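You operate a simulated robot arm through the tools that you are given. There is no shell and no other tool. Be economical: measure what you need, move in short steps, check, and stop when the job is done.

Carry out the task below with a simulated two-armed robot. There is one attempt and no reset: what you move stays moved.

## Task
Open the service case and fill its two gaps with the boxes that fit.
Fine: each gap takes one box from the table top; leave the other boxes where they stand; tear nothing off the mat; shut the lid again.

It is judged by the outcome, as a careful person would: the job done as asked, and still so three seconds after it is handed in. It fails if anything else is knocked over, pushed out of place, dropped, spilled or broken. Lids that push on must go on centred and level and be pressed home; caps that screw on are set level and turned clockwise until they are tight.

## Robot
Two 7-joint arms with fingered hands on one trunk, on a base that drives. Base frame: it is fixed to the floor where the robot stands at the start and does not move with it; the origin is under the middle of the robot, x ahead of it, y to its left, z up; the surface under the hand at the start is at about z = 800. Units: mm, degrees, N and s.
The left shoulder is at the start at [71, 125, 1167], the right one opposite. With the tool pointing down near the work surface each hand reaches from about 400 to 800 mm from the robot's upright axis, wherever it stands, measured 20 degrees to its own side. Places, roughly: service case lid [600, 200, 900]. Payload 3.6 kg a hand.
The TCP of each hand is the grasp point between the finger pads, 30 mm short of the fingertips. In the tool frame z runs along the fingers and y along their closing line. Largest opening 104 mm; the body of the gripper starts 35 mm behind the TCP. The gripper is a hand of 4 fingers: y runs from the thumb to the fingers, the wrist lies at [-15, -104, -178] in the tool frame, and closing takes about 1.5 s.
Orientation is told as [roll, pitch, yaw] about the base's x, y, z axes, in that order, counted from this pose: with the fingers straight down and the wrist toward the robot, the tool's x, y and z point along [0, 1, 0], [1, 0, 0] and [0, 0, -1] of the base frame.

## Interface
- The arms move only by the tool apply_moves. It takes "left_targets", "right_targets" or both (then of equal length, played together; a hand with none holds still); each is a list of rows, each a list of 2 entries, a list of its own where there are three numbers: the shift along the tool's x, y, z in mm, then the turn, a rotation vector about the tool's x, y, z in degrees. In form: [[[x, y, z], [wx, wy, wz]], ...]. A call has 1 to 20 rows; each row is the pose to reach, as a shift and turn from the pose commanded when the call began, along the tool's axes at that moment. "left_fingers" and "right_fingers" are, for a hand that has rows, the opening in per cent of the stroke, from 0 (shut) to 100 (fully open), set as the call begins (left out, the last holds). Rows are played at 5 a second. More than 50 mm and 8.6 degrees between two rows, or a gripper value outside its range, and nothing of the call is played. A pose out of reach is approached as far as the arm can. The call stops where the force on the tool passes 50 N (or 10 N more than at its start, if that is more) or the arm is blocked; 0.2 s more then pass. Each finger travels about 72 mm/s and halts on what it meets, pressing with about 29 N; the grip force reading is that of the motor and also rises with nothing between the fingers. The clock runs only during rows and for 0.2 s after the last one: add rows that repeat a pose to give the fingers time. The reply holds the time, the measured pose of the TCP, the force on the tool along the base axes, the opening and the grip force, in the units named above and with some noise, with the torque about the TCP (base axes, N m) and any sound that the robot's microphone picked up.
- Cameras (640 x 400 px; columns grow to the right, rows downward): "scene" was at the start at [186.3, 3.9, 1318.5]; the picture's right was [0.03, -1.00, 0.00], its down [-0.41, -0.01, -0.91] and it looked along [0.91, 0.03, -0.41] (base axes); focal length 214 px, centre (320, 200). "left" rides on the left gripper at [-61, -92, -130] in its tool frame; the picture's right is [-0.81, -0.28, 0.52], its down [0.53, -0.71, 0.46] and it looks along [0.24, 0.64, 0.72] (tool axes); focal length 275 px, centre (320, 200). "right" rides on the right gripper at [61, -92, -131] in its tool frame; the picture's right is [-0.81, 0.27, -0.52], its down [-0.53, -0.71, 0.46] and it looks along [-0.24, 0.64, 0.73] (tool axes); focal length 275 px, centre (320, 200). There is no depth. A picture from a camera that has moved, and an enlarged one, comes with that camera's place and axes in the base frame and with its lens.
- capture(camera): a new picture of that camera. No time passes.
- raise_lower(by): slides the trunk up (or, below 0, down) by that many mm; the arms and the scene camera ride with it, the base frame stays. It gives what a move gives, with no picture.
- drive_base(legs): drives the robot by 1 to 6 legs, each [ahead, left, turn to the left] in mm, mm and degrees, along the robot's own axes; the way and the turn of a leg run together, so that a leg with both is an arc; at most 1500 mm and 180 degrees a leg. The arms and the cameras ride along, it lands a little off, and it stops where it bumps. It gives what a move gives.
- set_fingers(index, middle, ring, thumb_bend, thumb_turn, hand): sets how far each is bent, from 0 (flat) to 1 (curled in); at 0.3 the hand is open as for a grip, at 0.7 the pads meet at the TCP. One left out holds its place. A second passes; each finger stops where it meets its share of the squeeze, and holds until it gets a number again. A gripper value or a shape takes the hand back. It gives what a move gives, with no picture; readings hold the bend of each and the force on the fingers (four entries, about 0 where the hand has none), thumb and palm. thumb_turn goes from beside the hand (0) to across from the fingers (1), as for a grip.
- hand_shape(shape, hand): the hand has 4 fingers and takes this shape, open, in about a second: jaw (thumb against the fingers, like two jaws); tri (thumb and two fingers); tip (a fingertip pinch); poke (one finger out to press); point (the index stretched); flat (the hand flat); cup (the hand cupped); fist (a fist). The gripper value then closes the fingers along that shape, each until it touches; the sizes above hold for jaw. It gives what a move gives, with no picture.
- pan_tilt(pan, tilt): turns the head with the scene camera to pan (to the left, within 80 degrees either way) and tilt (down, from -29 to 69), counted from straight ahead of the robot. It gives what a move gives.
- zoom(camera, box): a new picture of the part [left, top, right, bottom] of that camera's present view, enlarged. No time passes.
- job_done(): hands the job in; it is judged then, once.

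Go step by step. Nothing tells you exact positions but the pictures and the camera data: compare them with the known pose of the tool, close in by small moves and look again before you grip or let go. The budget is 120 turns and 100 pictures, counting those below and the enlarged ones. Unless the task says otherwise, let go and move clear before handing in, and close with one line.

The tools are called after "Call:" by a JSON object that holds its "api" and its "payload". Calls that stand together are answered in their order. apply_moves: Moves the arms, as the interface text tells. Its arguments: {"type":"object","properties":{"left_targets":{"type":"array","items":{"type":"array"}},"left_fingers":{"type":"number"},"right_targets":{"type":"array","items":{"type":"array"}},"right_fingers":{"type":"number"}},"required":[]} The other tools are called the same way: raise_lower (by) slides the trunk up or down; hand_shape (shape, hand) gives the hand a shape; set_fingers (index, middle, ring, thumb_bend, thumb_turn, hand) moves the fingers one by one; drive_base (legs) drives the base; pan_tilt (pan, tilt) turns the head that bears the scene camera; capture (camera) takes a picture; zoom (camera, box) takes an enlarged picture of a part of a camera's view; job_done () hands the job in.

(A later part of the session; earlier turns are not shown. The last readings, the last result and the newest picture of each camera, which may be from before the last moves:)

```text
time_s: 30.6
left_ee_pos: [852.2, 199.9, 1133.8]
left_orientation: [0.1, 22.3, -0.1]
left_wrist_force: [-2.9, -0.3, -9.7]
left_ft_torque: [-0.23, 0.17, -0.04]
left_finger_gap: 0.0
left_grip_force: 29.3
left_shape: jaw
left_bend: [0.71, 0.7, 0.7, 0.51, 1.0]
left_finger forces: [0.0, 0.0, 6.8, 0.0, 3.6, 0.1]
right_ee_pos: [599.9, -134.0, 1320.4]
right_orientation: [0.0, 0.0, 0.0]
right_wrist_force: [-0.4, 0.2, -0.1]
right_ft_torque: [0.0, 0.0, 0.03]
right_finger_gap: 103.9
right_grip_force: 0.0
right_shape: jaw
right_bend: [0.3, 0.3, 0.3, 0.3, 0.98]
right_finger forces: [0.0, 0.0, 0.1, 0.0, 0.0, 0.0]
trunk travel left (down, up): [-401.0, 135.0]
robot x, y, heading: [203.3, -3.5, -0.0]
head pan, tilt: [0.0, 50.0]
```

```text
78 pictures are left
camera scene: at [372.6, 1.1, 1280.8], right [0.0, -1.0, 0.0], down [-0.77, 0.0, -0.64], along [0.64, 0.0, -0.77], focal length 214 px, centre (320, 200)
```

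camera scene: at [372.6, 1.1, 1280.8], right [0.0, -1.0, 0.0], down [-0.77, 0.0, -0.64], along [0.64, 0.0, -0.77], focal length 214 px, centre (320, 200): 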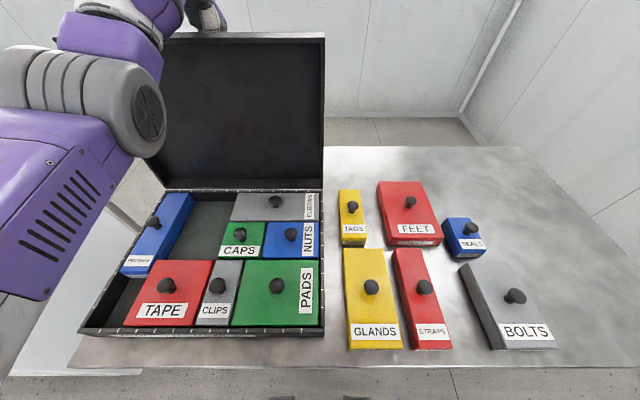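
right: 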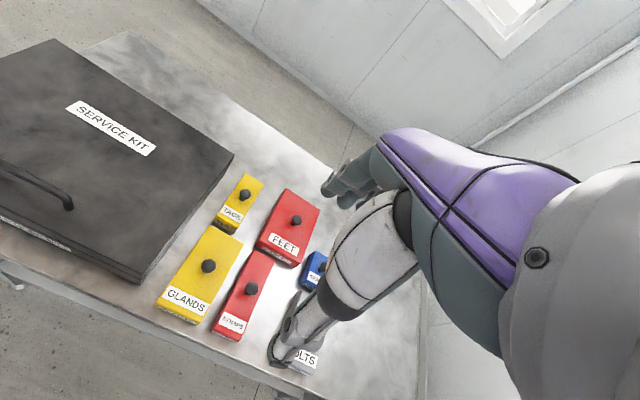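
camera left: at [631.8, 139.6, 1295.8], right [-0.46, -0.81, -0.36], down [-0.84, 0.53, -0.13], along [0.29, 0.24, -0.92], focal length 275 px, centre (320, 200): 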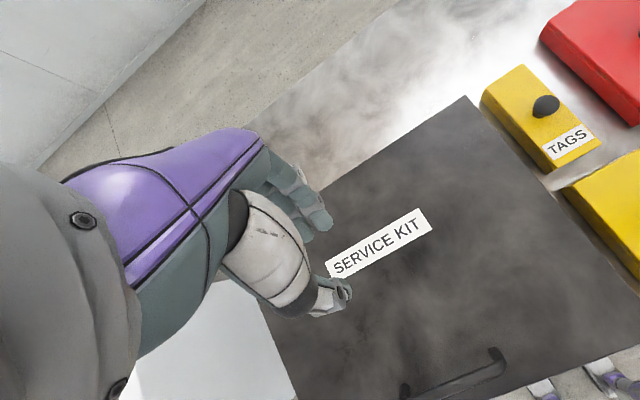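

Call:
{"api": "raise_lower", "payload": {"by": -7}}

Call:
{"api": "drive_base", "payload": {"legs": [[18, 0, 0]]}}

Call:
{"api": "raise_lower", "payload": {"by": -8}}

Call:
{"api": "drive_base", "payload": {"legs": [[15, 0, 0]]}}

```text
time_s: 31.1
left_ee_pos: [852.9, 200.9, 1126.6]
left_orientation: [0.0, 22.4, -0.1]
left_wrist_force: [0.3, -0.4, -1.5]
left_ft_torque: [-0.02, 0.07, 0.0]
left_finger_gap: 0.0
left_grip_force: 29.1
left_shape: jaw
left_bend: [0.71, 0.7, 0.7, 0.51, 1.0]
left_finger forces: [0.0, 0.1, 0.9, 0.0, 0.1, 0.1]
right_ee_pos: [601.1, -134.0, 1312.6]
right_orientation: [0.0, 0.0, 0.0]
right_wrist_force: [0.3, -0.2, -0.5]
right_ft_torque: [0.0, 0.01, -0.02]
right_finger_gap: 103.4
right_grip_force: 0.0
right_shape: jaw
right_bend: [0.3, 0.3, 0.3, 0.3, 0.98]
right_finger forces: [0.0, 0.0, 0.0, 0.1, 0.0, 0.1]
trunk travel left (down, up): [-394.0, 142.0]
robot x, y, heading: [203.7, -3.3, 0.0]
head pan, tilt: [0.0, 50.0]
```

```text
time_s: 31.9
left_ee_pos: [869.6, 200.9, 1125.3]
left_orientation: [0.1, 22.3, -0.1]
left_wrist_force: [-3.1, -0.2, -9.5]
left_ft_torque: [-0.2, 0.12, -0.09]
left_finger_gap: 0.2
left_grip_force: 28.9
left_shape: jaw
left_bend: [0.71, 0.7, 0.7, 0.51, 1.0]
left_finger forces: [0.1, 0.1, 6.0, 0.0, 3.7, 0.0]
right_ee_pos: [618.4, -133.7, 1312.7]
right_orientation: [0.0, 0.0, 0.0]
right_wrist_force: [-0.7, 0.3, 0.1]
right_ft_torque: [-0.02, 0.02, 0.01]
right_finger_gap: 103.6
right_grip_force: 0.1
right_shape: jaw
right_bend: [0.3, 0.3, 0.3, 0.3, 0.98]
right_finger forces: [0.0, 0.0, 0.1, 0.0, 0.0, 0.1]
trunk travel left (down, up): [-394.0, 142.0]
robot x, y, heading: [217.1, -2.1, 0.1]
head pan, tilt: [0.0, 50.0]
```

```text
time_s: 32.5
left_ee_pos: [869.0, 200.1, 1118.5]
left_orientation: [0.1, 22.3, -0.1]
left_wrist_force: [1.1, 0.2, -0.8]
left_ft_torque: [-0.01, 0.04, -0.02]
left_finger_gap: 0.0
left_grip_force: 29.1
left_shape: jaw
left_bend: [0.71, 0.7, 0.7, 0.51, 1.0]
left_finger forces: [0.0, 0.1, 0.6, 0.1, 0.0, 0.1]
right_ee_pos: [618.1, -134.3, 1304.8]
right_orientation: [0.0, 0.0, 0.0]
right_wrist_force: [0.1, -0.6, -0.2]
right_ft_torque: [0.01, -0.03, 0.0]
right_finger_gap: 103.9
right_grip_force: 0.0
right_shape: jaw
right_bend: [0.3, 0.3, 0.3, 0.3, 0.98]
right_finger forces: [0.0, 0.0, 0.0, 0.1, 0.0, 0.0]
trunk travel left (down, up): [-386.0, 150.0]
robot x, y, heading: [223.7, -2.0, 0.3]
head pan, tilt: [0.0, 50.0]
```

```text
time_s: 33.3
left_ee_pos: [884.6, 200.1, 1118.3]
left_orientation: [0.0, 22.4, -0.1]
left_wrist_force: [-1.6, 0.1, -5.2]
left_ft_torque: [-0.12, 0.07, -0.03]
left_finger_gap: 0.2
left_grip_force: 29.3
left_shape: jaw
left_bend: [0.71, 0.7, 0.7, 0.51, 1.0]
left_finger forces: [0.1, 0.0, 3.6, 0.1, 2.0, 0.0]
right_ee_pos: [631.6, -133.9, 1304.1]
right_orientation: [0.1, -0.1, 0.0]
right_wrist_force: [-0.3, -0.1, 0.7]
right_ft_torque: [0.0, -0.01, -0.02]
right_finger_gap: 103.7
right_grip_force: 0.1
right_shape: jaw
right_bend: [0.3, 0.3, 0.3, 0.3, 0.98]
right_finger forces: [0.1, 0.0, 0.0, 0.0, 0.1, 0.1]
trunk travel left (down, up): [-386.0, 150.0]
robot x, y, heading: [234.6, -2.7, 0.1]
head pan, tilt: [0.0, 50.0]
```

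Call:
{"api": "raise_lower", "payload": {"by": -8}}

Call:
{"api": "drive_base", "payload": {"legs": [[18, 0, 0]]}}

Call:
{"api": "capture", "payload": {"camera": "scene"}}

Call:
{"api": "capture", "payload": {"camera": "left"}}

```text
time_s: 33.8
left_ee_pos: [884.4, 200.1, 1109.7]
left_orientation: [0.0, 22.4, 0.0]
left_wrist_force: [-0.1, 0.1, -1.2]
left_ft_torque: [-0.02, 0.01, -0.01]
left_finger_gap: 0.0
left_grip_force: 29.1
left_shape: jaw
left_bend: [0.71, 0.7, 0.7, 0.51, 1.0]
left_finger forces: [0.0, 0.0, 0.9, 0.0, 0.0, 0.0]
right_ee_pos: [631.8, -134.2, 1296.6]
right_orientation: [0.0, -0.1, 0.0]
right_wrist_force: [0.1, 0.2, 0.0]
right_ft_torque: [-0.02, 0.01, -0.02]
right_finger_gap: 103.5
right_grip_force: 0.0
right_shape: jaw
right_bend: [0.3, 0.3, 0.3, 0.3, 0.98]
right_finger forces: [0.0, 0.1, 0.0, 0.0, 0.0, 0.0]
trunk travel left (down, up): [-378.0, 158.0]
robot x, y, heading: [233.7, 0.3, 0.1]
head pan, tilt: [0.0, 50.0]
```

```text
time_s: 34.6
left_ee_pos: [901.9, 201.0, 1109.0]
left_orientation: [0.0, 22.5, 0.0]
left_wrist_force: [-2.9, 0.7, -5.2]
left_ft_torque: [-0.12, 0.05, 0.0]
left_finger_gap: 0.2
left_grip_force: 28.6
left_shape: jaw
left_bend: [0.71, 0.7, 0.7, 0.51, 1.0]
left_finger forces: [0.0, 0.0, 3.6, 0.1, 2.3, 0.0]
right_ee_pos: [649.5, -133.8, 1297.5]
right_orientation: [0.1, -0.1, 0.0]
right_wrist_force: [0.3, -0.9, 0.2]
right_ft_torque: [0.0, -0.01, 0.01]
right_finger_gap: 103.5
right_grip_force: 0.2
right_shape: jaw
right_bend: [0.3, 0.3, 0.3, 0.3, 0.98]
right_finger forces: [0.0, 0.0, 0.0, 0.0, 0.0, 0.0]
trunk travel left (down, up): [-378.0, 158.0]
robot x, y, heading: [250.9, 1.5, 0.1]
head pan, tilt: [0.0, 50.0]
```

```text
77 pictures are left
camera scene: at [428.6, 1.0, 1256.9], right [0.0, -1.0, 0.0], down [-0.77, 0.0, -0.64], along [0.64, 0.0, -0.77], focal length 214 px, centre (320, 200)
```

scene: 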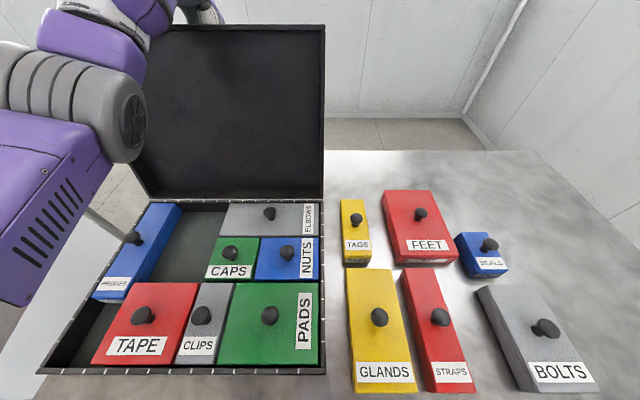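

```text
76 pictures are left
camera left: at [866.6, 138.9, 1265.6], right [-0.45, -0.81, -0.37], down [-0.83, 0.53, -0.15], along [0.32, 0.24, -0.92], focal length 275 px, centre (320, 200)
```

left: 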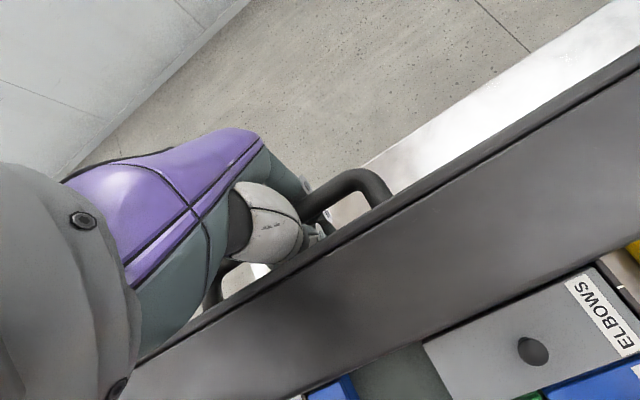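

The lid is at about 106°, past vertical. I'll go on a little further to find its stop.

Call:
{"api": "raise_lower", "payload": {"by": -10}}

Call:
{"api": "drive_base", "payload": {"legs": [[16, 0, 0]]}}

Call:
{"api": "raise_lower", "payload": {"by": -11}}

Call:
{"api": "drive_base", "payload": {"legs": [[15, 0, 0]]}}

```text
time_s: 35.2
left_ee_pos: [902.1, 200.3, 1099.4]
left_orientation: [0.0, 22.4, -0.1]
left_wrist_force: [0.4, 0.6, -1.3]
left_ft_torque: [-0.04, 0.05, -0.03]
left_finger_gap: 0.2
left_grip_force: 28.9
left_shape: jaw
left_bend: [0.71, 0.7, 0.7, 0.51, 1.0]
left_finger forces: [0.0, 0.1, 1.3, 0.1, 0.1, 0.0]
right_ee_pos: [649.4, -133.7, 1286.9]
right_orientation: [0.0, -0.1, 0.1]
right_wrist_force: [-0.4, 0.1, -0.6]
right_ft_torque: [-0.03, 0.03, -0.01]
right_finger_gap: 103.9
right_grip_force: 0.1
right_shape: jaw
right_bend: [0.3, 0.3, 0.3, 0.3, 0.98]
right_finger forces: [0.0, 0.1, 0.0, 0.0, 0.0, 0.0]
trunk travel left (down, up): [-368.0, 168.0]
robot x, y, heading: [250.5, 1.0, 0.1]
head pan, tilt: [0.0, 50.0]
```

```text
time_s: 36.0
left_ee_pos: [917.5, 201.6, 1100.1]
left_orientation: [0.0, 22.5, 0.0]
left_wrist_force: [-0.4, -0.3, -4.6]
left_ft_torque: [-0.06, 0.07, 0.01]
left_finger_gap: 0.2
left_grip_force: 29.5
left_shape: jaw
left_bend: [0.71, 0.7, 0.7, 0.51, 1.0]
left_finger forces: [0.1, 0.0, 2.4, 0.1, 1.3, 0.0]
right_ee_pos: [664.8, -134.0, 1286.9]
right_orientation: [0.1, 0.0, 0.0]
right_wrist_force: [0.3, 0.7, 0.6]
right_ft_torque: [0.0, 0.01, -0.01]
right_finger_gap: 103.6
right_grip_force: 0.1
right_shape: jaw
right_bend: [0.3, 0.3, 0.3, 0.3, 0.98]
right_finger forces: [0.1, 0.0, 0.0, 0.0, 0.0, 0.0]
trunk travel left (down, up): [-368.0, 168.0]
robot x, y, heading: [269.5, -1.1, 0.1]
head pan, tilt: [0.0, 50.0]
```

```text
time_s: 36.5
left_ee_pos: [917.0, 201.5, 1088.9]
left_orientation: [-0.1, 22.5, 0.0]
left_wrist_force: [1.5, 0.6, 0.3]
left_ft_torque: [0.01, 0.05, 0.0]
left_finger_gap: 0.0
left_grip_force: 29.2
left_shape: jaw
left_bend: [0.71, 0.7, 0.7, 0.51, 1.0]
left_finger forces: [0.0, 0.1, 0.0, 0.1, 1.1, 0.0]
right_ee_pos: [666.1, -133.9, 1276.6]
right_orientation: [0.1, -0.1, 0.0]
right_wrist_force: [0.2, -0.1, 0.7]
right_ft_torque: [-0.01, 0.03, 0.02]
right_finger_gap: 103.8
right_grip_force: 0.1
right_shape: jaw
right_bend: [0.3, 0.3, 0.3, 0.3, 0.98]
right_finger forces: [0.0, 0.0, 0.1, 0.1, 0.1, 0.1]
trunk travel left (down, up): [-357.0, 179.0]
robot x, y, heading: [266.9, 2.9, -0.1]
head pan, tilt: [0.0, 50.0]
```

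```text
time_s: 37.3
left_ee_pos: [932.5, 200.4, 1088.5]
left_orientation: [0.0, 22.5, 0.0]
left_wrist_force: [0.3, -0.1, -1.7]
left_ft_torque: [-0.03, 0.19, 0.03]
left_finger_gap: 0.0
left_grip_force: 28.4
left_shape: jaw
left_bend: [0.71, 0.7, 0.7, 0.51, 1.0]
left_finger forces: [0.0, 0.0, 0.1, 0.0, 6.5, 0.1]
right_ee_pos: [679.6, -134.0, 1276.3]
right_orientation: [0.0, -0.1, 0.0]
right_wrist_force: [0.8, 0.5, -1.4]
right_ft_torque: [0.0, 0.01, -0.01]
right_finger_gap: 103.5
right_grip_force: 0.1
right_shape: jaw
right_bend: [0.3, 0.3, 0.3, 0.3, 0.98]
right_finger forces: [0.0, 0.0, 0.0, 0.0, 0.0, 0.0]
trunk travel left (down, up): [-357.0, 179.0]
robot x, y, heading: [281.1, 1.6, 0.1]
head pan, tilt: [0.0, 50.0]
```

Call:
{"api": "raise_lower", "payload": {"by": -6}}

Call:
{"api": "capture", "payload": {"camera": "left"}}

Call:
{"api": "pan_tilt", "payload": {"pan": 20, "tilt": 50}}

Call:
{"api": "capture", "payload": {"camera": "scene"}}

```text
time_s: 37.9
left_ee_pos: [932.6, 200.8, 1082.3]
left_orientation: [0.0, 22.6, 0.0]
left_wrist_force: [0.8, -0.1, -1.4]
left_ft_torque: [0.02, 0.1, -0.06]
left_finger_gap: 0.0
left_grip_force: 28.9
left_shape: jaw
left_bend: [0.71, 0.7, 0.7, 0.51, 1.0]
left_finger forces: [0.1, 0.1, 0.0, 0.0, 2.4, 0.1]
right_ee_pos: [680.4, -133.9, 1270.2]
right_orientation: [-0.1, -0.1, -0.2]
right_wrist_force: [-0.1, -0.1, -0.1]
right_ft_torque: [-0.02, 0.01, 0.01]
right_finger_gap: 103.5
right_grip_force: 0.1
right_shape: jaw
right_bend: [0.3, 0.3, 0.3, 0.3, 0.98]
right_finger forces: [0.0, 0.0, 0.0, 0.1, 0.0, 0.0]
trunk travel left (down, up): [-351.0, 185.0]
robot x, y, heading: [280.3, -1.7, -0.1]
head pan, tilt: [0.0, 50.0]
```

```text
75 pictures are left
camera left: at [897.5, 138.6, 1238.1], right [-0.45, -0.81, -0.37], down [-0.83, 0.53, -0.15], along [0.32, 0.24, -0.92], focal length 275 px, centre (320, 200)
```

left: 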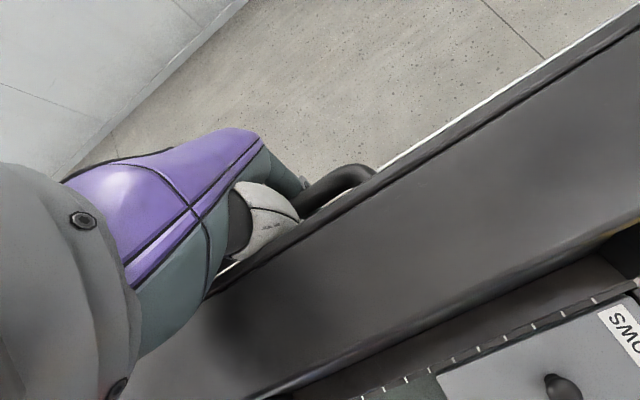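

```text
time_s: 38.7
left_ee_pos: [932.9, 200.4, 1081.9]
left_orientation: [0.0, 22.5, 0.0]
left_wrist_force: [0.0, -0.1, -0.7]
left_ft_torque: [0.01, 0.05, 0.03]
left_finger_gap: 0.0
left_grip_force: 28.8
left_shape: jaw
left_bend: [0.71, 0.7, 0.7, 0.51, 1.0]
left_finger forces: [0.1, 0.0, 0.1, 0.0, 2.2, 0.0]
right_ee_pos: [680.3, -134.3, 1270.0]
right_orientation: [0.0, -0.2, 0.0]
right_wrist_force: [0.1, 0.2, -0.6]
right_ft_torque: [-0.02, 0.03, -0.01]
right_finger_gap: 103.4
right_grip_force: 0.1
right_shape: jaw
right_bend: [0.3, 0.3, 0.3, 0.3, 0.98]
right_finger forces: [0.0, 0.1, 0.0, 0.1, 0.1, 0.0]
trunk travel left (down, up): [-351.0, 185.0]
robot x, y, heading: [279.4, -0.6, 0.1]
head pan, tilt: [20.0, 50.0]
```

```text
74 pictures are left
camera scene: at [460.8, 27.1, 1230.0], right [0.34, -0.94, 0.0], down [-0.72, -0.26, -0.64], along [0.6, 0.22, -0.77], focal length 214 px, centre (320, 200)
```

scene: 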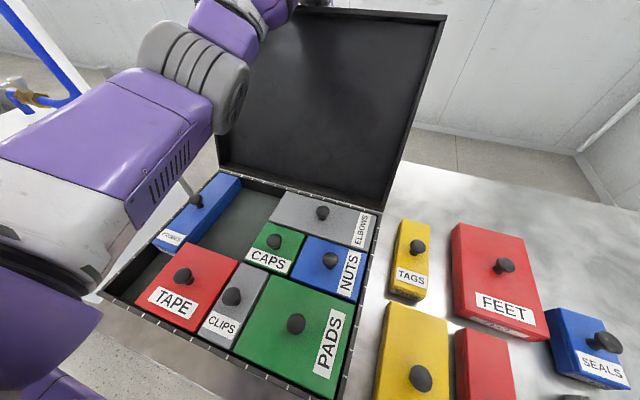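

The grip forces are almost nil. I'll loosen the fingers just a little, still cupped behind the bar, and see which way the lid leans.

Call:
{"api": "apply_moves", "payload": {"left_targets": [[[0, 0, 0], [0, 0, 0]], [[0, 0, 0], [0, 0, 0]], [[0, 0, 0], [0, 0, 0]], [[0, 0, 0], [0, 0, 0]]], "left_fingers": 15}}

Call:
{"api": "capture", "payload": {"camera": "left"}}

```text
time_s: 39.7
left_ee_pos: [932.4, 200.5, 1082.6]
left_orientation: [0.1, 22.5, -0.1]
left_wrist_force: [1.8, -0.4, -1.0]
left_ft_torque: [-0.02, 0.02, 0.03]
left_finger_gap: 14.9
left_grip_force: 0.0
left_shape: jaw
left_bend: [0.73, 0.61, 0.6, 0.74, 1.0]
left_finger forces: [0.1, 0.0, 0.0, 0.1, 1.4, 0.0]
right_ee_pos: [678.9, -134.0, 1269.8]
right_orientation: [0.0, -0.1, 0.0]
right_wrist_force: [-0.4, -0.2, 0.9]
right_ft_torque: [0.02, 0.03, -0.01]
right_finger_gap: 103.4
right_grip_force: 0.0
right_shape: jaw
right_bend: [0.3, 0.3, 0.3, 0.3, 0.98]
right_finger forces: [0.0, 0.1, 0.1, 0.1, 0.0, 0.1]
trunk travel left (down, up): [-351.0, 185.0]
robot x, y, heading: [281.0, -1.3, -0.1]
head pan, tilt: [20.0, 50.0]
```

```text
73 pictures are left
camera left: at [897.3, 138.8, 1238.5], right [-0.45, -0.81, -0.37], down [-0.83, 0.53, -0.15], along [0.32, 0.24, -0.92], focal length 275 px, centre (320, 200)
```

left: 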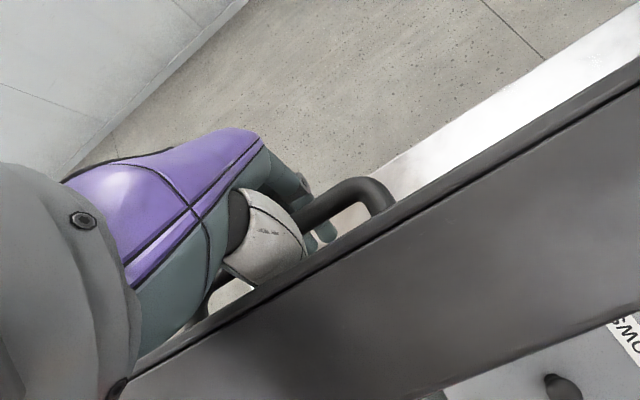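

On loosening, the lid came back a few degrees toward the robot and now rests lightly on the thumb. I'll back off a bit to see where it settles.

Call:
{"api": "drive_base", "payload": {"legs": [[-12, 0, 0]]}}

Call:
{"api": "capture", "payload": {"camera": "left"}}

```text
time_s: 40.5
left_ee_pos: [919.5, 200.8, 1083.0]
left_orientation: [0.0, 22.6, 0.0]
left_wrist_force: [0.4, -0.1, -0.9]
left_ft_torque: [0.04, 0.01, 0.02]
left_finger_gap: 15.4
left_grip_force: 0.1
left_shape: jaw
left_bend: [0.73, 0.61, 0.6, 0.74, 1.0]
left_finger forces: [0.0, 0.0, 0.1, 0.1, 1.1, 0.0]
right_ee_pos: [668.7, -133.6, 1269.9]
right_orientation: [-0.1, -0.1, 0.0]
right_wrist_force: [-0.3, 0.2, 0.1]
right_ft_torque: [0.02, 0.01, -0.03]
right_finger_gap: 103.5
right_grip_force: 0.1
right_shape: jaw
right_bend: [0.3, 0.3, 0.3, 0.3, 0.98]
right_finger forces: [0.1, 0.0, 0.0, 0.1, 0.1, 0.1]
trunk travel left (down, up): [-351.0, 185.0]
robot x, y, heading: [268.7, 0.2, 0.2]
head pan, tilt: [20.0, 50.0]
```

```text
72 pictures are left
camera left: at [885.9, 138.8, 1238.2], right [-0.45, -0.81, -0.37], down [-0.83, 0.53, -0.15], along [0.32, 0.24, -0.92], focal length 275 px, centre (320, 200)
```

left: 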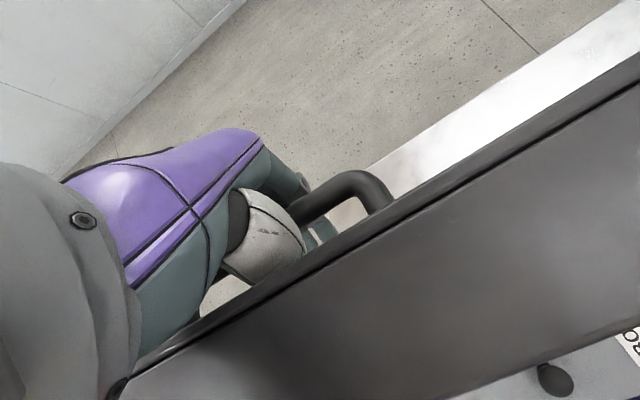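

Call:
{"api": "drive_base", "payload": {"legs": [[-20, 0, 0]]}}

Call:
{"api": "capture", "payload": {"camera": "left"}}

```text
time_s: 41.2
left_ee_pos: [900.9, 200.7, 1082.0]
left_orientation: [0.0, 22.6, 0.0]
left_wrist_force: [0.5, 0.0, -0.8]
left_ft_torque: [0.0, 0.03, 0.0]
left_finger_gap: 15.5
left_grip_force: 0.2
left_shape: jaw
left_bend: [0.73, 0.61, 0.6, 0.74, 1.0]
left_finger forces: [0.0, 0.1, 0.0, 0.1, 1.1, 0.1]
right_ee_pos: [648.4, -134.2, 1270.6]
right_orientation: [0.0, -0.1, 0.0]
right_wrist_force: [-0.1, 0.7, 0.4]
right_ft_torque: [0.0, -0.02, -0.04]
right_finger_gap: 103.5
right_grip_force: 0.0
right_shape: jaw
right_bend: [0.3, 0.3, 0.3, 0.3, 0.98]
right_finger forces: [0.1, 0.0, 0.0, 0.0, 0.0, 0.0]
trunk travel left (down, up): [-351.0, 185.0]
robot x, y, heading: [252.1, -2.0, -0.1]
head pan, tilt: [20.0, 50.0]
```

```text
71 pictures are left
camera left: at [865.9, 138.8, 1238.0], right [-0.45, -0.81, -0.37], down [-0.83, 0.53, -0.15], along [0.32, 0.24, -0.92], focal length 275 px, centre (320, 200)
```

left: 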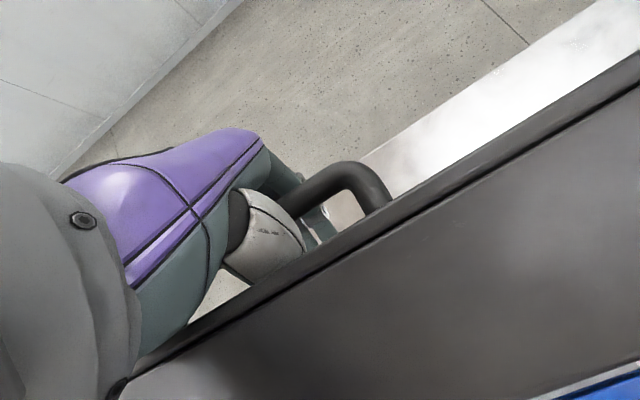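

The lid follows the hand with almost no force. Before letting go I'll put the right hand inside as a guard, so the lid can't swing shut.

Call:
{"api": "apply_moves", "payload": {"right_targets": [[[32, 9, 0], [0, 0, 0]], [[64, 18, 30], [0, 0, 0]], [[96, 28, 60], [0, 0, 0]], [[128, 38, 90], [0, 0, 0]], [[160, 47, 130], [0, 0, 0]], [[192, 57, 170], [0, 0, 0]], [[224, 66, 210], [0, 0, 0]], [[224, 66, 210], [0, 0, 0]]]}}

Call:
{"api": "capture", "payload": {"camera": "scene"}}

```text
refused: row 5 steps farther than a row can; nothing moved
```

```text
70 pictures are left
camera scene: at [429.3, 27.2, 1229.9], right [0.34, -0.94, 0.0], down [-0.72, -0.26, -0.64], along [0.6, 0.22, -0.77], focal length 214 px, centre (320, 200)
```

scene: 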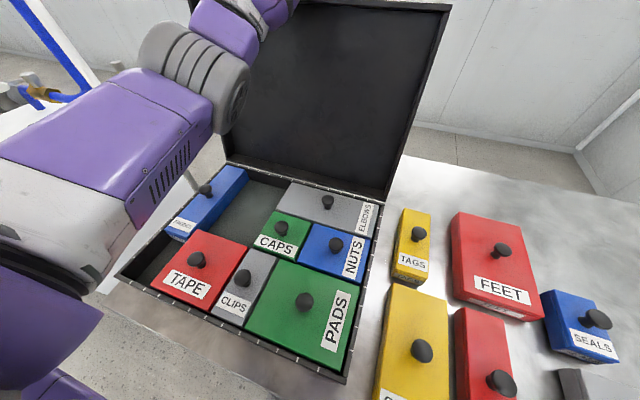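

Call:
{"api": "apply_moves", "payload": {"right_targets": [[[28, 8, 0], [0, 0, 0]], [[56, 16, 30], [0, 0, 0]], [[84, 24, 60], [0, 0, 0]], [[112, 33, 90], [0, 0, 0]], [[140, 41, 120], [0, 0, 0]], [[168, 50, 150], [0, 0, 0]], [[196, 58, 180], [0, 0, 0]], [[224, 66, 210], [0, 0, 0]], [[224, 66, 210], [0, 0, 0]]]}}

Call:
{"api": "capture", "payload": {"camera": "scene"}}

```text
time_s: 43.2
left_ee_pos: [900.8, 199.9, 1082.8]
left_orientation: [0.0, 22.5, 0.0]
left_wrist_force: [1.0, 0.1, -0.9]
left_ft_torque: [0.01, 0.02, 0.0]
left_finger_gap: 15.2
left_grip_force: 0.1
left_shape: jaw
left_bend: [0.73, 0.61, 0.6, 0.74, 1.0]
left_finger forces: [0.0, 0.0, 0.0, 0.0, 0.9, 0.1]
right_ee_pos: [714.5, 89.1, 1059.6]
right_orientation: [0.2, -0.1, 0.0]
right_wrist_force: [0.2, 0.2, -0.4]
right_ft_torque: [-0.02, -0.01, 0.0]
right_finger_gap: 103.8
right_grip_force: 0.1
right_shape: jaw
right_bend: [0.3, 0.3, 0.3, 0.3, 0.98]
right_finger forces: [0.1, 0.0, 0.1, 0.0, 0.0, 0.0]
trunk travel left (down, up): [-351.0, 185.0]
robot x, y, heading: [248.1, 0.2, -0.2]
head pan, tilt: [20.0, 50.0]
```

```text
69 pictures are left
camera scene: at [429.0, 26.9, 1230.0], right [0.34, -0.94, 0.0], down [-0.72, -0.26, -0.64], along [0.6, 0.22, -0.77], focal length 214 px, centre (320, 200)
```

scene: 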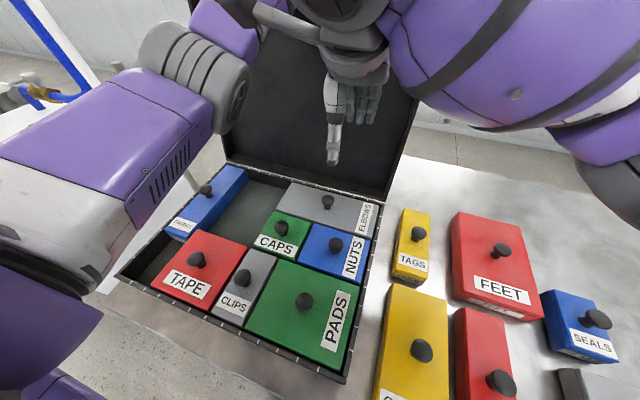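

The guard is in place. I'll open the left fingers gradually and watch the lid.

Call:
{"api": "apply_moves", "payload": {"left_targets": [[[0, 0, 0], [0, 0, 0]], [[0, 0, 0], [0, 0, 0]], [[0, 0, 0], [0, 0, 0]], [[0, 0, 0], [0, 0, 0]], [[0, 0, 0], [0, 0, 0]]], "left_fingers": 45}}

Call:
{"api": "capture", "payload": {"camera": "left"}}

```text
time_s: 44.4
left_ee_pos: [901.0, 200.5, 1082.4]
left_orientation: [0.0, 22.4, 0.0]
left_wrist_force: [31.2, -0.7, -8.2]
left_ft_torque: [0.04, 1.13, 0.04]
left_finger_gap: 37.5
left_grip_force: 0.0
left_shape: jaw
left_bend: [0.74, 0.47, 0.44, 0.71, 1.0]
left_finger forces: [0.2, 0.0, 0.1, 0.1, 32.1, 0.1]
right_ee_pos: [714.2, 89.8, 1060.6]
right_orientation: [0.0, -0.1, -0.1]
right_wrist_force: [-0.5, 0.5, 0.2]
right_ft_torque: [-0.01, 0.0, -0.01]
right_finger_gap: 103.8
right_grip_force: 0.1
right_shape: jaw
right_bend: [0.3, 0.3, 0.3, 0.3, 0.98]
right_finger forces: [0.0, 0.0, 0.1, 0.1, 0.0, 0.0]
trunk travel left (down, up): [-351.0, 185.0]
robot x, y, heading: [248.3, 0.9, -0.1]
head pan, tilt: [20.0, 50.0]
```

```text
68 pictures are left
camera left: at [866.1, 138.6, 1238.5], right [-0.45, -0.81, -0.37], down [-0.83, 0.53, -0.15], along [0.32, 0.24, -0.92], focal length 275 px, centre (320, 200)
```

left: 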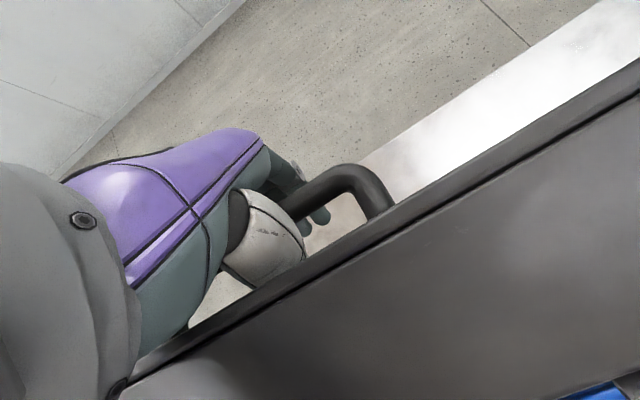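

The thumb pushes on the lid with 30 N and it does not move, so it is well supported here. I'll straighten only the fingers, relax the thumb and back the left hand out along its axis.

Call:
{"api": "set_fingers", "payload": {"hand": "left", "index": 0.25, "middle": 0.25, "ring": 0.25, "thumb_bend": 0.74}}

Call:
{"api": "capture", "payload": {"camera": "left"}}

```text
time_s: 45.4
left_ee_pos: [900.2, 200.5, 1081.4]
left_orientation: [0.0, 22.5, 0.0]
left_wrist_force: [0.3, -0.3, -0.6]
left_ft_torque: [0.0, 0.0, 0.0]
left_finger_gap: 51.1
left_grip_force: 0.5
left_shape: fingers
left_bend: [0.25, 0.25, 0.25, 0.74, 1.0]
left_finger forces: [0.0, 0.0, 0.0, 0.0, 0.9, 0.0]
right_ee_pos: [715.3, 89.6, 1061.0]
right_orientation: [-0.1, -0.1, 0.0]
right_wrist_force: [0.4, 0.1, 1.0]
right_ft_torque: [0.01, 0.01, 0.02]
right_finger_gap: 103.8
right_grip_force: 0.1
right_shape: jaw
right_bend: [0.3, 0.3, 0.3, 0.3, 0.98]
right_finger forces: [0.1, 0.0, 0.1, 0.0, 0.0, 0.0]
trunk travel left (down, up): [-351.0, 185.0]
robot x, y, heading: [251.3, 1.8, -0.1]
head pan, tilt: [20.0, 50.0]
```

```text
67 pictures are left
camera left: at [865.7, 138.7, 1238.2], right [-0.45, -0.81, -0.37], down [-0.83, 0.53, -0.15], along [0.32, 0.24, -0.92], focal length 275 px, centre (320, 200)
```

left: 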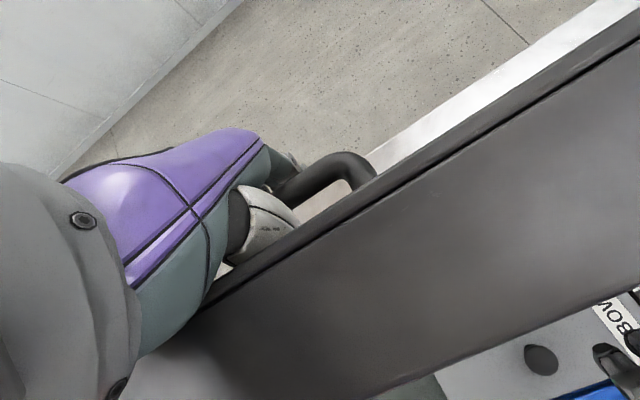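

Call:
{"api": "apply_moves", "payload": {"left_targets": [[[0, 0, -15], [0, 0, 0]], [[0, 0, -30], [0, 0, 0]], [[0, 0, -50], [0, 0, 0]]]}}

Call:
{"api": "capture", "payload": {"camera": "left"}}

```text
time_s: 46.2
left_ee_pos: [917.6, 202.8, 1120.9]
left_orientation: [-0.1, 22.6, 0.2]
left_wrist_force: [1.4, -0.4, -1.7]
left_ft_torque: [0.02, 0.08, 0.02]
left_finger_gap: 51.3
left_grip_force: 0.2
left_shape: fingers
left_bend: [0.25, 0.25, 0.25, 0.74, 1.0]
left_finger forces: [0.0, 0.0, 0.0, 0.0, 0.8, 0.0]
right_ee_pos: [715.0, 88.6, 1066.9]
right_orientation: [1.2, -0.4, 0.0]
right_wrist_force: [-0.3, -5.4, -1.2]
right_ft_torque: [0.76, -0.1, 0.6]
right_finger_gap: 103.6
right_grip_force: 0.1
right_shape: jaw
right_bend: [0.3, 0.3, 0.3, 0.3, 0.98]
right_finger forces: [0.0, 0.0, 0.0, 0.1, 0.0, 0.1]
trunk travel left (down, up): [-351.0, 185.0]
robot x, y, heading: [248.9, 0.7, 0.4]
head pan, tilt: [20.0, 50.0]
stopped in row 3 (right hand): the force on the tool passed its limit at 79 N (the readings are from after the stop); the commanded pose is now the measured one
```

```text
66 pictures are left
camera left: at [883.8, 141.7, 1277.7], right [-0.45, -0.81, -0.37], down [-0.84, 0.53, -0.15], along [0.32, 0.24, -0.92], focal length 275 px, centre (320, 200)
```

left: 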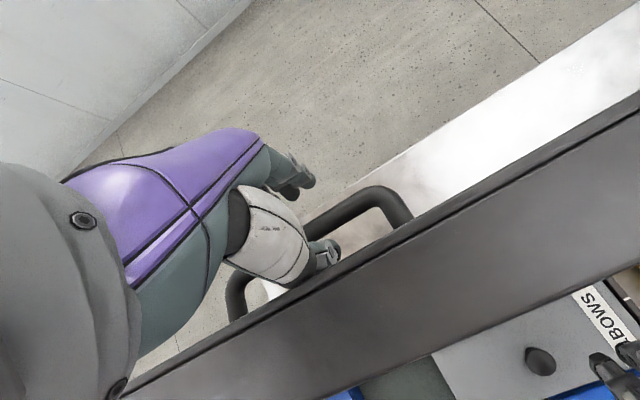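

Call:
{"api": "capture", "payload": {"camera": "scene"}}

Call:
{"api": "capture", "payload": {"camera": "right"}}

```text
65 pictures are left
camera scene: at [428.8, 27.0, 1230.0], right [0.34, -0.94, 0.0], down [-0.72, -0.26, -0.64], along [0.6, 0.22, -0.77], focal length 214 px, centre (320, 200)
```

scene: 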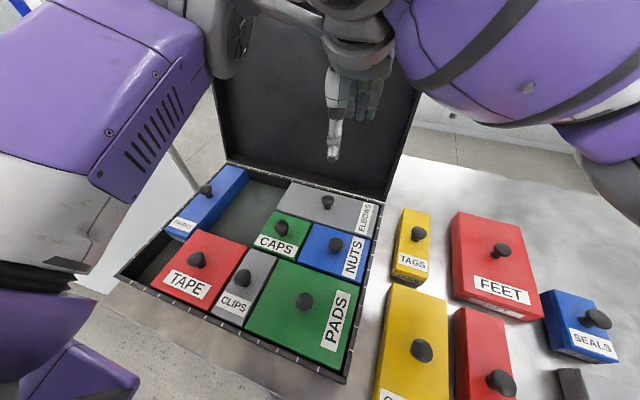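

```text
64 pictures are left
camera right: at [621.8, 147.3, 1197.8], right [0.27, -0.82, 0.5], down [-0.71, -0.52, -0.47], along [0.65, -0.23, -0.72], focal length 275 px, centre (320, 200)
```

right: 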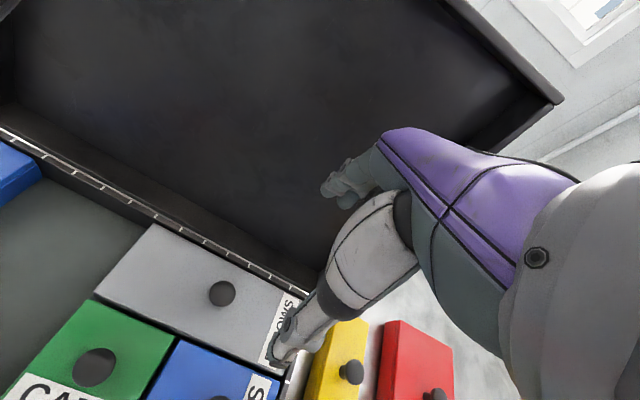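

The arms touched each other. I'll withdraw the right hand to the right, since the lid is standing by itself.

Call:
{"api": "apply_moves", "payload": {"right_targets": [[[-35, -10, -10], [0, 0, 0]], [[-70, -25, -20], [0, 0, 0]], [[-105, -50, -35], [0, 0, 0]], [[-140, -70, -60], [0, 0, 0]], [[-175, -80, -85], [0, 0, 0]], [[-215, -90, -110], [0, 0, 0]]]}}

Call:
{"api": "apply_moves", "payload": {"left_targets": [[[0, 0, -20], [0, 0, 0]], [[0, 0, -40], [0, 0, 0]], [[0, 0, -60], [0, 0, 0]]]}}

Call:
{"api": "capture", "payload": {"camera": "left"}}

Call:
{"api": "capture", "payload": {"camera": "scene"}}

```text
time_s: 47.6
left_ee_pos: [917.3, 202.4, 1122.2]
left_orientation: [0.0, 22.6, 0.4]
left_wrist_force: [0.3, -1.2, -0.6]
left_ft_torque: [0.02, 0.02, -0.01]
left_finger_gap: 51.1
left_grip_force: 0.2
left_shape: fingers
left_bend: [0.25, 0.25, 0.25, 0.74, 1.0]
left_finger forces: [0.0, 0.1, 0.0, 0.1, 0.8, 0.0]
right_ee_pos: [620.8, -128.9, 1171.8]
right_orientation: [1.2, -0.5, 0.2]
right_wrist_force: [-0.4, -0.5, -0.6]
right_ft_torque: [0.04, -0.06, 0.01]
right_finger_gap: 103.9
right_grip_force: 0.1
right_shape: jaw
right_bend: [0.3, 0.3, 0.3, 0.3, 0.98]
right_finger forces: [0.0, 0.0, 0.0, 0.1, 0.0, 0.0]
trunk travel left (down, up): [-351.0, 185.0]
robot x, y, heading: [249.6, 0.4, -0.1]
head pan, tilt: [20.0, 50.0]
```

```text
time_s: 48.4
left_ee_pos: [911.6, 209.5, 1147.4]
left_orientation: [-0.1, 22.6, 0.1]
left_wrist_force: [0.4, -0.7, 0.3]
left_ft_torque: [-0.03, 0.04, 0.0]
left_finger_gap: 50.9
left_grip_force: 0.7
left_shape: fingers
left_bend: [0.25, 0.25, 0.25, 0.74, 1.0]
left_finger forces: [0.0, 0.1, 0.0, 0.0, 0.9, 0.1]
left hand out of reach, approached as far as the arm can: row 1, 2, 3
right_ee_pos: [623.2, -126.6, 1171.2]
right_orientation: [1.2, -0.6, 0.1]
right_wrist_force: [-0.2, 0.1, 0.5]
right_ft_torque: [0.0, 0.04, 0.0]
right_finger_gap: 103.7
right_grip_force: 0.0
right_shape: jaw
right_bend: [0.3, 0.3, 0.3, 0.3, 0.98]
right_finger forces: [0.0, 0.1, 0.1, 0.0, 0.0, 0.1]
trunk travel left (down, up): [-351.0, 185.0]
robot x, y, heading: [248.8, -0.0, 0.0]
head pan, tilt: [20.0, 50.0]
```

```text
63 pictures are left
camera left: at [877.8, 147.8, 1302.8], right [-0.45, -0.81, -0.37], down [-0.84, 0.53, -0.15], along [0.32, 0.24, -0.92], focal length 275 px, centre (320, 200)
```

left: 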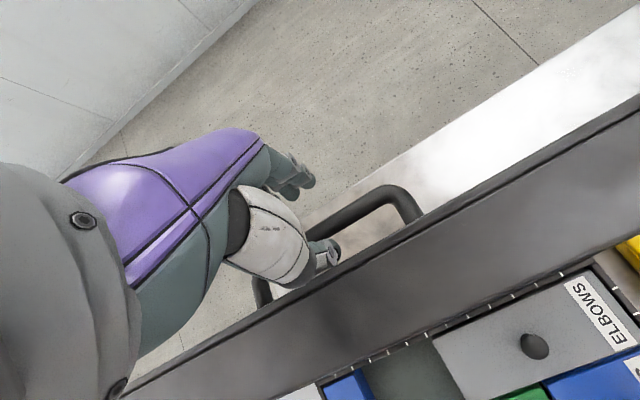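

```text
62 pictures are left
camera scene: at [429.0, 27.2, 1230.0], right [0.34, -0.94, 0.0], down [-0.72, -0.26, -0.64], along [0.6, 0.22, -0.77], focal length 214 px, centre (320, 200)
```

scene: 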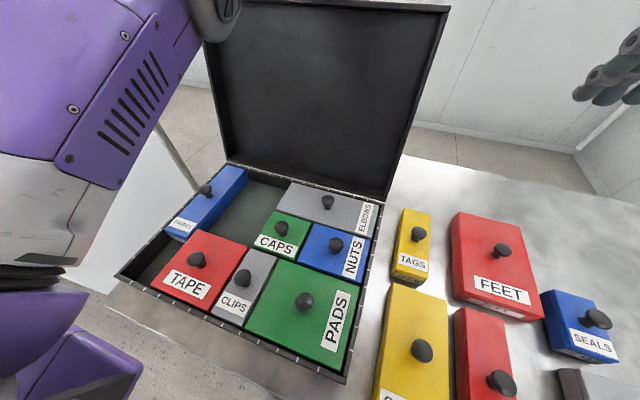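

The lid stands at about 105°. The left fingertips are now above the bar, so I'll lift the trunk to clear them.

Call:
{"api": "raise_lower", "payload": {"by": 30}}

Call:
{"api": "raise_lower", "payload": {"by": 110}}

Call:
{"api": "capture", "payload": {"camera": "scene"}}

Call:
{"api": "capture", "payload": {"camera": "left"}}

```text
time_s: 49.2
left_ee_pos: [906.9, 209.6, 1191.0]
left_orientation: [0.0, 21.3, 0.2]
left_wrist_force: [1.3, 0.5, 1.3]
left_ft_torque: [-0.03, -0.02, 0.03]
left_finger_gap: 49.7
left_grip_force: 1.2
left_shape: fingers
left_bend: [0.25, 0.25, 0.25, 0.75, 1.0]
left_finger forces: [0.0, 0.0, 0.0, 0.0, 1.9, 0.0]
right_ee_pos: [624.4, -128.0, 1201.7]
right_orientation: [1.2, -0.4, 0.2]
right_wrist_force: [-0.6, 0.6, 0.7]
right_ft_torque: [-0.02, 0.02, 0.0]
right_finger_gap: 103.6
right_grip_force: 0.1
right_shape: jaw
right_bend: [0.3, 0.3, 0.3, 0.3, 0.98]
right_finger forces: [0.0, 0.0, 0.1, 0.1, 0.0, 0.0]
trunk travel left (down, up): [-381.0, 155.0]
robot x, y, heading: [248.5, 1.2, -0.1]
head pan, tilt: [20.0, 50.0]
```

```text
time_s: 50.6
left_ee_pos: [851.2, 209.5, 1428.6]
left_orientation: [-0.1, 9.3, 0.2]
left_wrist_force: [0.0, 0.1, 0.3]
left_ft_torque: [-0.01, 0.02, 0.0]
left_finger_gap: 51.0
left_grip_force: 0.0
left_shape: fingers
left_bend: [0.25, 0.25, 0.25, 0.74, 1.0]
left_finger forces: [0.1, 0.1, 0.0, 0.0, 0.0, 0.0]
right_ee_pos: [625.6, -128.0, 1310.8]
right_orientation: [1.2, -0.4, 0.2]
right_wrist_force: [0.4, -0.4, -0.6]
right_ft_torque: [-0.01, 0.01, 0.01]
right_finger_gap: 103.7
right_grip_force: 0.0
right_shape: jaw
right_bend: [0.3, 0.3, 0.3, 0.3, 0.98]
right_finger forces: [0.0, 0.0, 0.0, 0.1, 0.1, 0.0]
trunk travel left (down, up): [-491.0, 45.0]
robot x, y, heading: [249.3, 0.3, -0.0]
head pan, tilt: [20.0, 50.0]
```

```text
61 pictures are left
camera scene: at [371.6, 27.2, 1383.8], right [0.34, -0.94, 0.0], down [-0.72, -0.26, -0.64], along [0.6, 0.22, -0.77], focal length 214 px, centre (320, 200)
```

scene: 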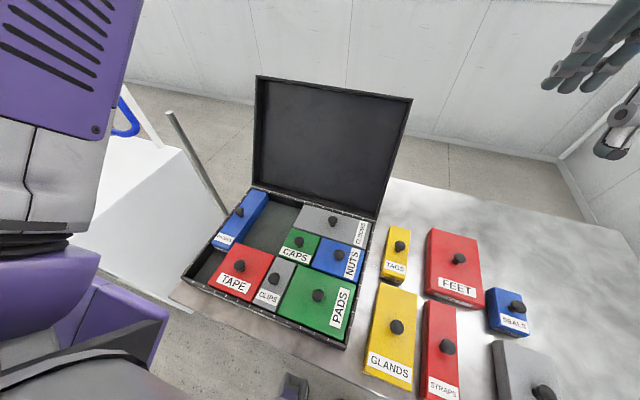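

```text
60 pictures are left
camera left: at [781.6, 147.8, 1572.1], right [-0.35, -0.81, -0.46], down [-0.78, 0.53, -0.33], along [0.52, 0.25, -0.82], focal length 275 px, centre (320, 200)
```

left: 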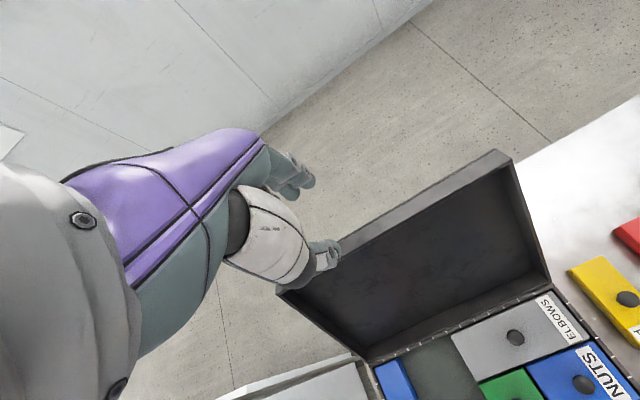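

The lid stands open by itself and both hands are clear. I'll back the base up for working reach, lower the trunk and move the left arm out of the way.

Call:
{"api": "drive_base", "payload": {"legs": [[-190, 0, 0]]}}

Call:
{"api": "apply_moves", "payload": {"left_targets": [[[30, -30, 0], [0, 0, 0]], [[60, -60, 0], [0, 0, 0]], [[90, -90, 0], [0, 0, 0]], [[120, -120, 0], [0, 0, 0]], [[150, -150, 0], [0, 0, 0]], [[180, -180, 0], [0, 0, 0]]], "left_fingers": 100}}

Call:
{"api": "raise_lower", "payload": {"by": -90}}

Call:
{"api": "pan_tilt", "payload": {"pan": 5, "tilt": 50}}

Call:
{"api": "capture", "payload": {"camera": "scene"}}

```text
time_s: 52.2
left_ee_pos: [660.4, 210.1, 1429.7]
left_orientation: [-0.1, 9.2, 0.3]
left_wrist_force: [0.3, 0.5, -0.3]
left_ft_torque: [-0.01, -0.02, 0.01]
left_finger_gap: 51.2
left_grip_force: 0.0
left_shape: fingers
left_bend: [0.25, 0.25, 0.25, 0.74, 1.0]
left_finger forces: [0.0, 0.0, 0.0, 0.0, 0.1, 0.0]
right_ee_pos: [434.9, -126.8, 1310.7]
right_orientation: [1.2, -0.4, 0.1]
right_wrist_force: [-0.6, 0.1, 0.6]
right_ft_torque: [0.03, -0.02, 0.01]
right_finger_gap: 103.8
right_grip_force: 0.0
right_shape: jaw
right_bend: [0.3, 0.3, 0.3, 0.3, 0.98]
right_finger forces: [0.0, 0.0, 0.0, 0.1, 0.0, 0.0]
trunk travel left (down, up): [-491.0, 45.0]
robot x, y, heading: [60.7, -0.9, 0.1]
head pan, tilt: [20.0, 50.0]
```

```text
time_s: 53.6
left_ee_pos: [479.8, 390.5, 1458.3]
left_orientation: [-0.1, 9.2, 0.2]
left_wrist_force: [-1.0, 0.6, -1.1]
left_ft_torque: [-0.02, 0.0, -0.01]
left_finger_gap: 103.5
left_grip_force: 0.1
left_shape: jaw
left_bend: [0.3, 0.3, 0.3, 0.3, 0.98]
left_finger forces: [0.0, 0.0, 0.1, 0.0, 0.0, 0.1]
right_ee_pos: [433.3, -126.4, 1312.6]
right_orientation: [1.1, -0.4, 0.1]
right_wrist_force: [-0.2, -0.5, -0.4]
right_ft_torque: [-0.02, 0.01, -0.02]
right_finger_gap: 103.6
right_grip_force: 0.1
right_shape: jaw
right_bend: [0.3, 0.3, 0.3, 0.3, 0.98]
right_finger forces: [0.0, 0.0, 0.0, 0.0, 0.1, 0.0]
trunk travel left (down, up): [-491.0, 45.0]
robot x, y, heading: [54.8, 0.3, -0.2]
head pan, tilt: [20.0, 50.0]
```

```text
time_s: 54.8
left_ee_pos: [498.9, 388.4, 1347.0]
left_orientation: [-0.2, 11.9, 0.3]
left_wrist_force: [0.4, -0.3, 0.0]
left_ft_torque: [0.0, -0.05, -0.02]
left_finger_gap: 103.7
left_grip_force: 0.0
left_shape: jaw
left_bend: [0.3, 0.3, 0.3, 0.3, 0.98]
left_finger forces: [0.1, 0.1, 0.1, 0.0, 0.0, 0.1]
right_ee_pos: [434.0, -127.9, 1222.3]
right_orientation: [1.1, -0.4, 0.1]
right_wrist_force: [-0.7, -0.5, 0.3]
right_ft_torque: [-0.01, -0.02, 0.04]
right_finger_gap: 103.7
right_grip_force: 0.0
right_shape: jaw
right_bend: [0.3, 0.3, 0.3, 0.3, 0.98]
right_finger forces: [0.1, 0.0, 0.1, 0.0, 0.0, 0.1]
trunk travel left (down, up): [-401.0, 135.0]
robot x, y, heading: [63.4, -2.7, 0.1]
head pan, tilt: [20.0, 50.0]
```

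```text
time_s: 55.6
left_ee_pos: [498.8, 388.7, 1348.3]
left_orientation: [-0.1, 12.0, 0.3]
left_wrist_force: [0.2, 0.5, 0.9]
left_ft_torque: [0.02, 0.0, 0.0]
left_finger_gap: 103.6
left_grip_force: 0.0
left_shape: jaw
left_bend: [0.3, 0.3, 0.3, 0.3, 0.98]
left_finger forces: [0.0, 0.1, 0.1, 0.0, 0.1, 0.0]
right_ee_pos: [433.7, -128.0, 1220.8]
right_orientation: [1.2, -0.4, 0.2]
right_wrist_force: [0.6, -0.2, -0.5]
right_ft_torque: [-0.01, 0.03, -0.04]
right_finger_gap: 103.7
right_grip_force: 0.0
right_shape: jaw
right_bend: [0.3, 0.3, 0.3, 0.3, 0.98]
right_finger forces: [0.0, 0.0, 0.0, 0.0, 0.0, 0.0]
trunk travel left (down, up): [-401.0, 135.0]
robot x, y, heading: [61.8, 3.3, -0.1]
head pan, tilt: [5.0, 50.0]
```

```text
59 pictures are left
camera scene: at [231.6, 7.8, 1280.8], right [0.09, -1.0, 0.0], down [-0.76, -0.07, -0.64], along [0.64, 0.06, -0.77], focal length 214 px, centre (320, 200)
```

scene: 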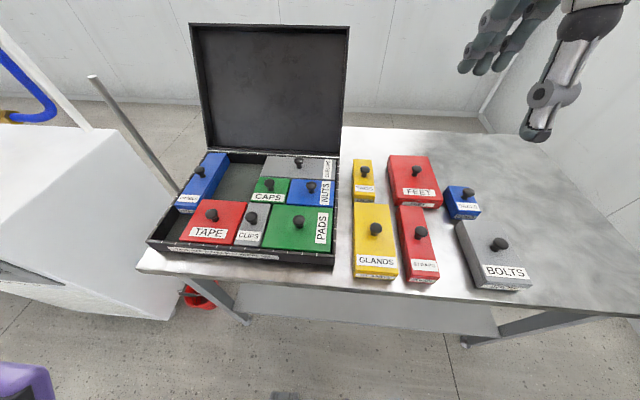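

The lid stays up. Now I'll measure the gaps and boxes closely.

Call:
{"api": "zoom", "payload": {"camera": "scene", "box": [140, 140, 350, 275]}}

Call:
{"api": "zoom", "payload": {"camera": "scene", "box": [335, 145, 545, 300]}}

```text
2.96 times, centred on (245, 208) of scene
camera zoom: at [231.6, 7.8, 1280.8], right [0.09, -1.0, 0.0], down [-0.76, -0.07, -0.64], along [0.64, 0.06, -0.77], focal length 636 px, centre (542, 178)
```

zoom: 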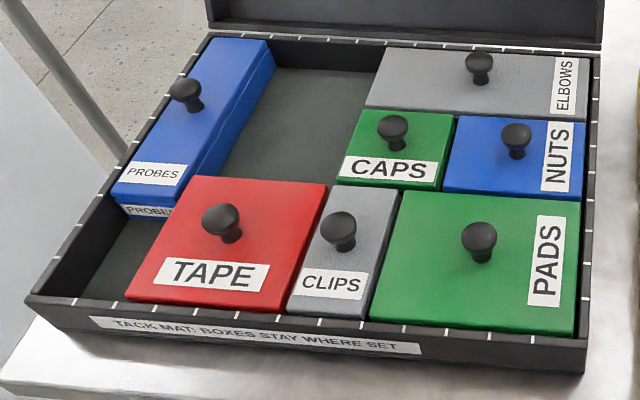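

```text
2.58 times, centred on (440, 222) of scene
camera zoom: at [231.6, 7.8, 1280.8], right [0.09, -1.0, 0.0], down [-0.76, -0.07, -0.64], along [0.64, 0.06, -0.77], focal length 554 px, centre (10, 142)
```

zoom: 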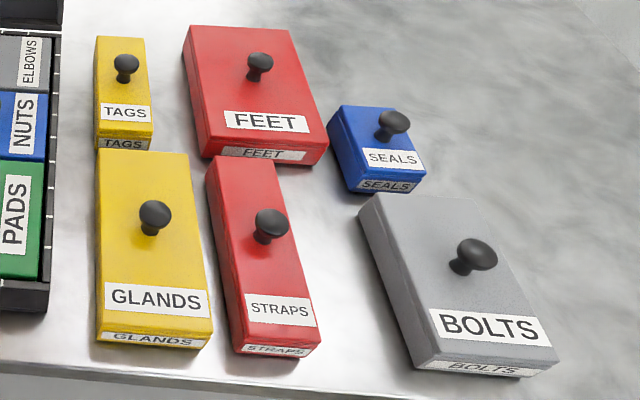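

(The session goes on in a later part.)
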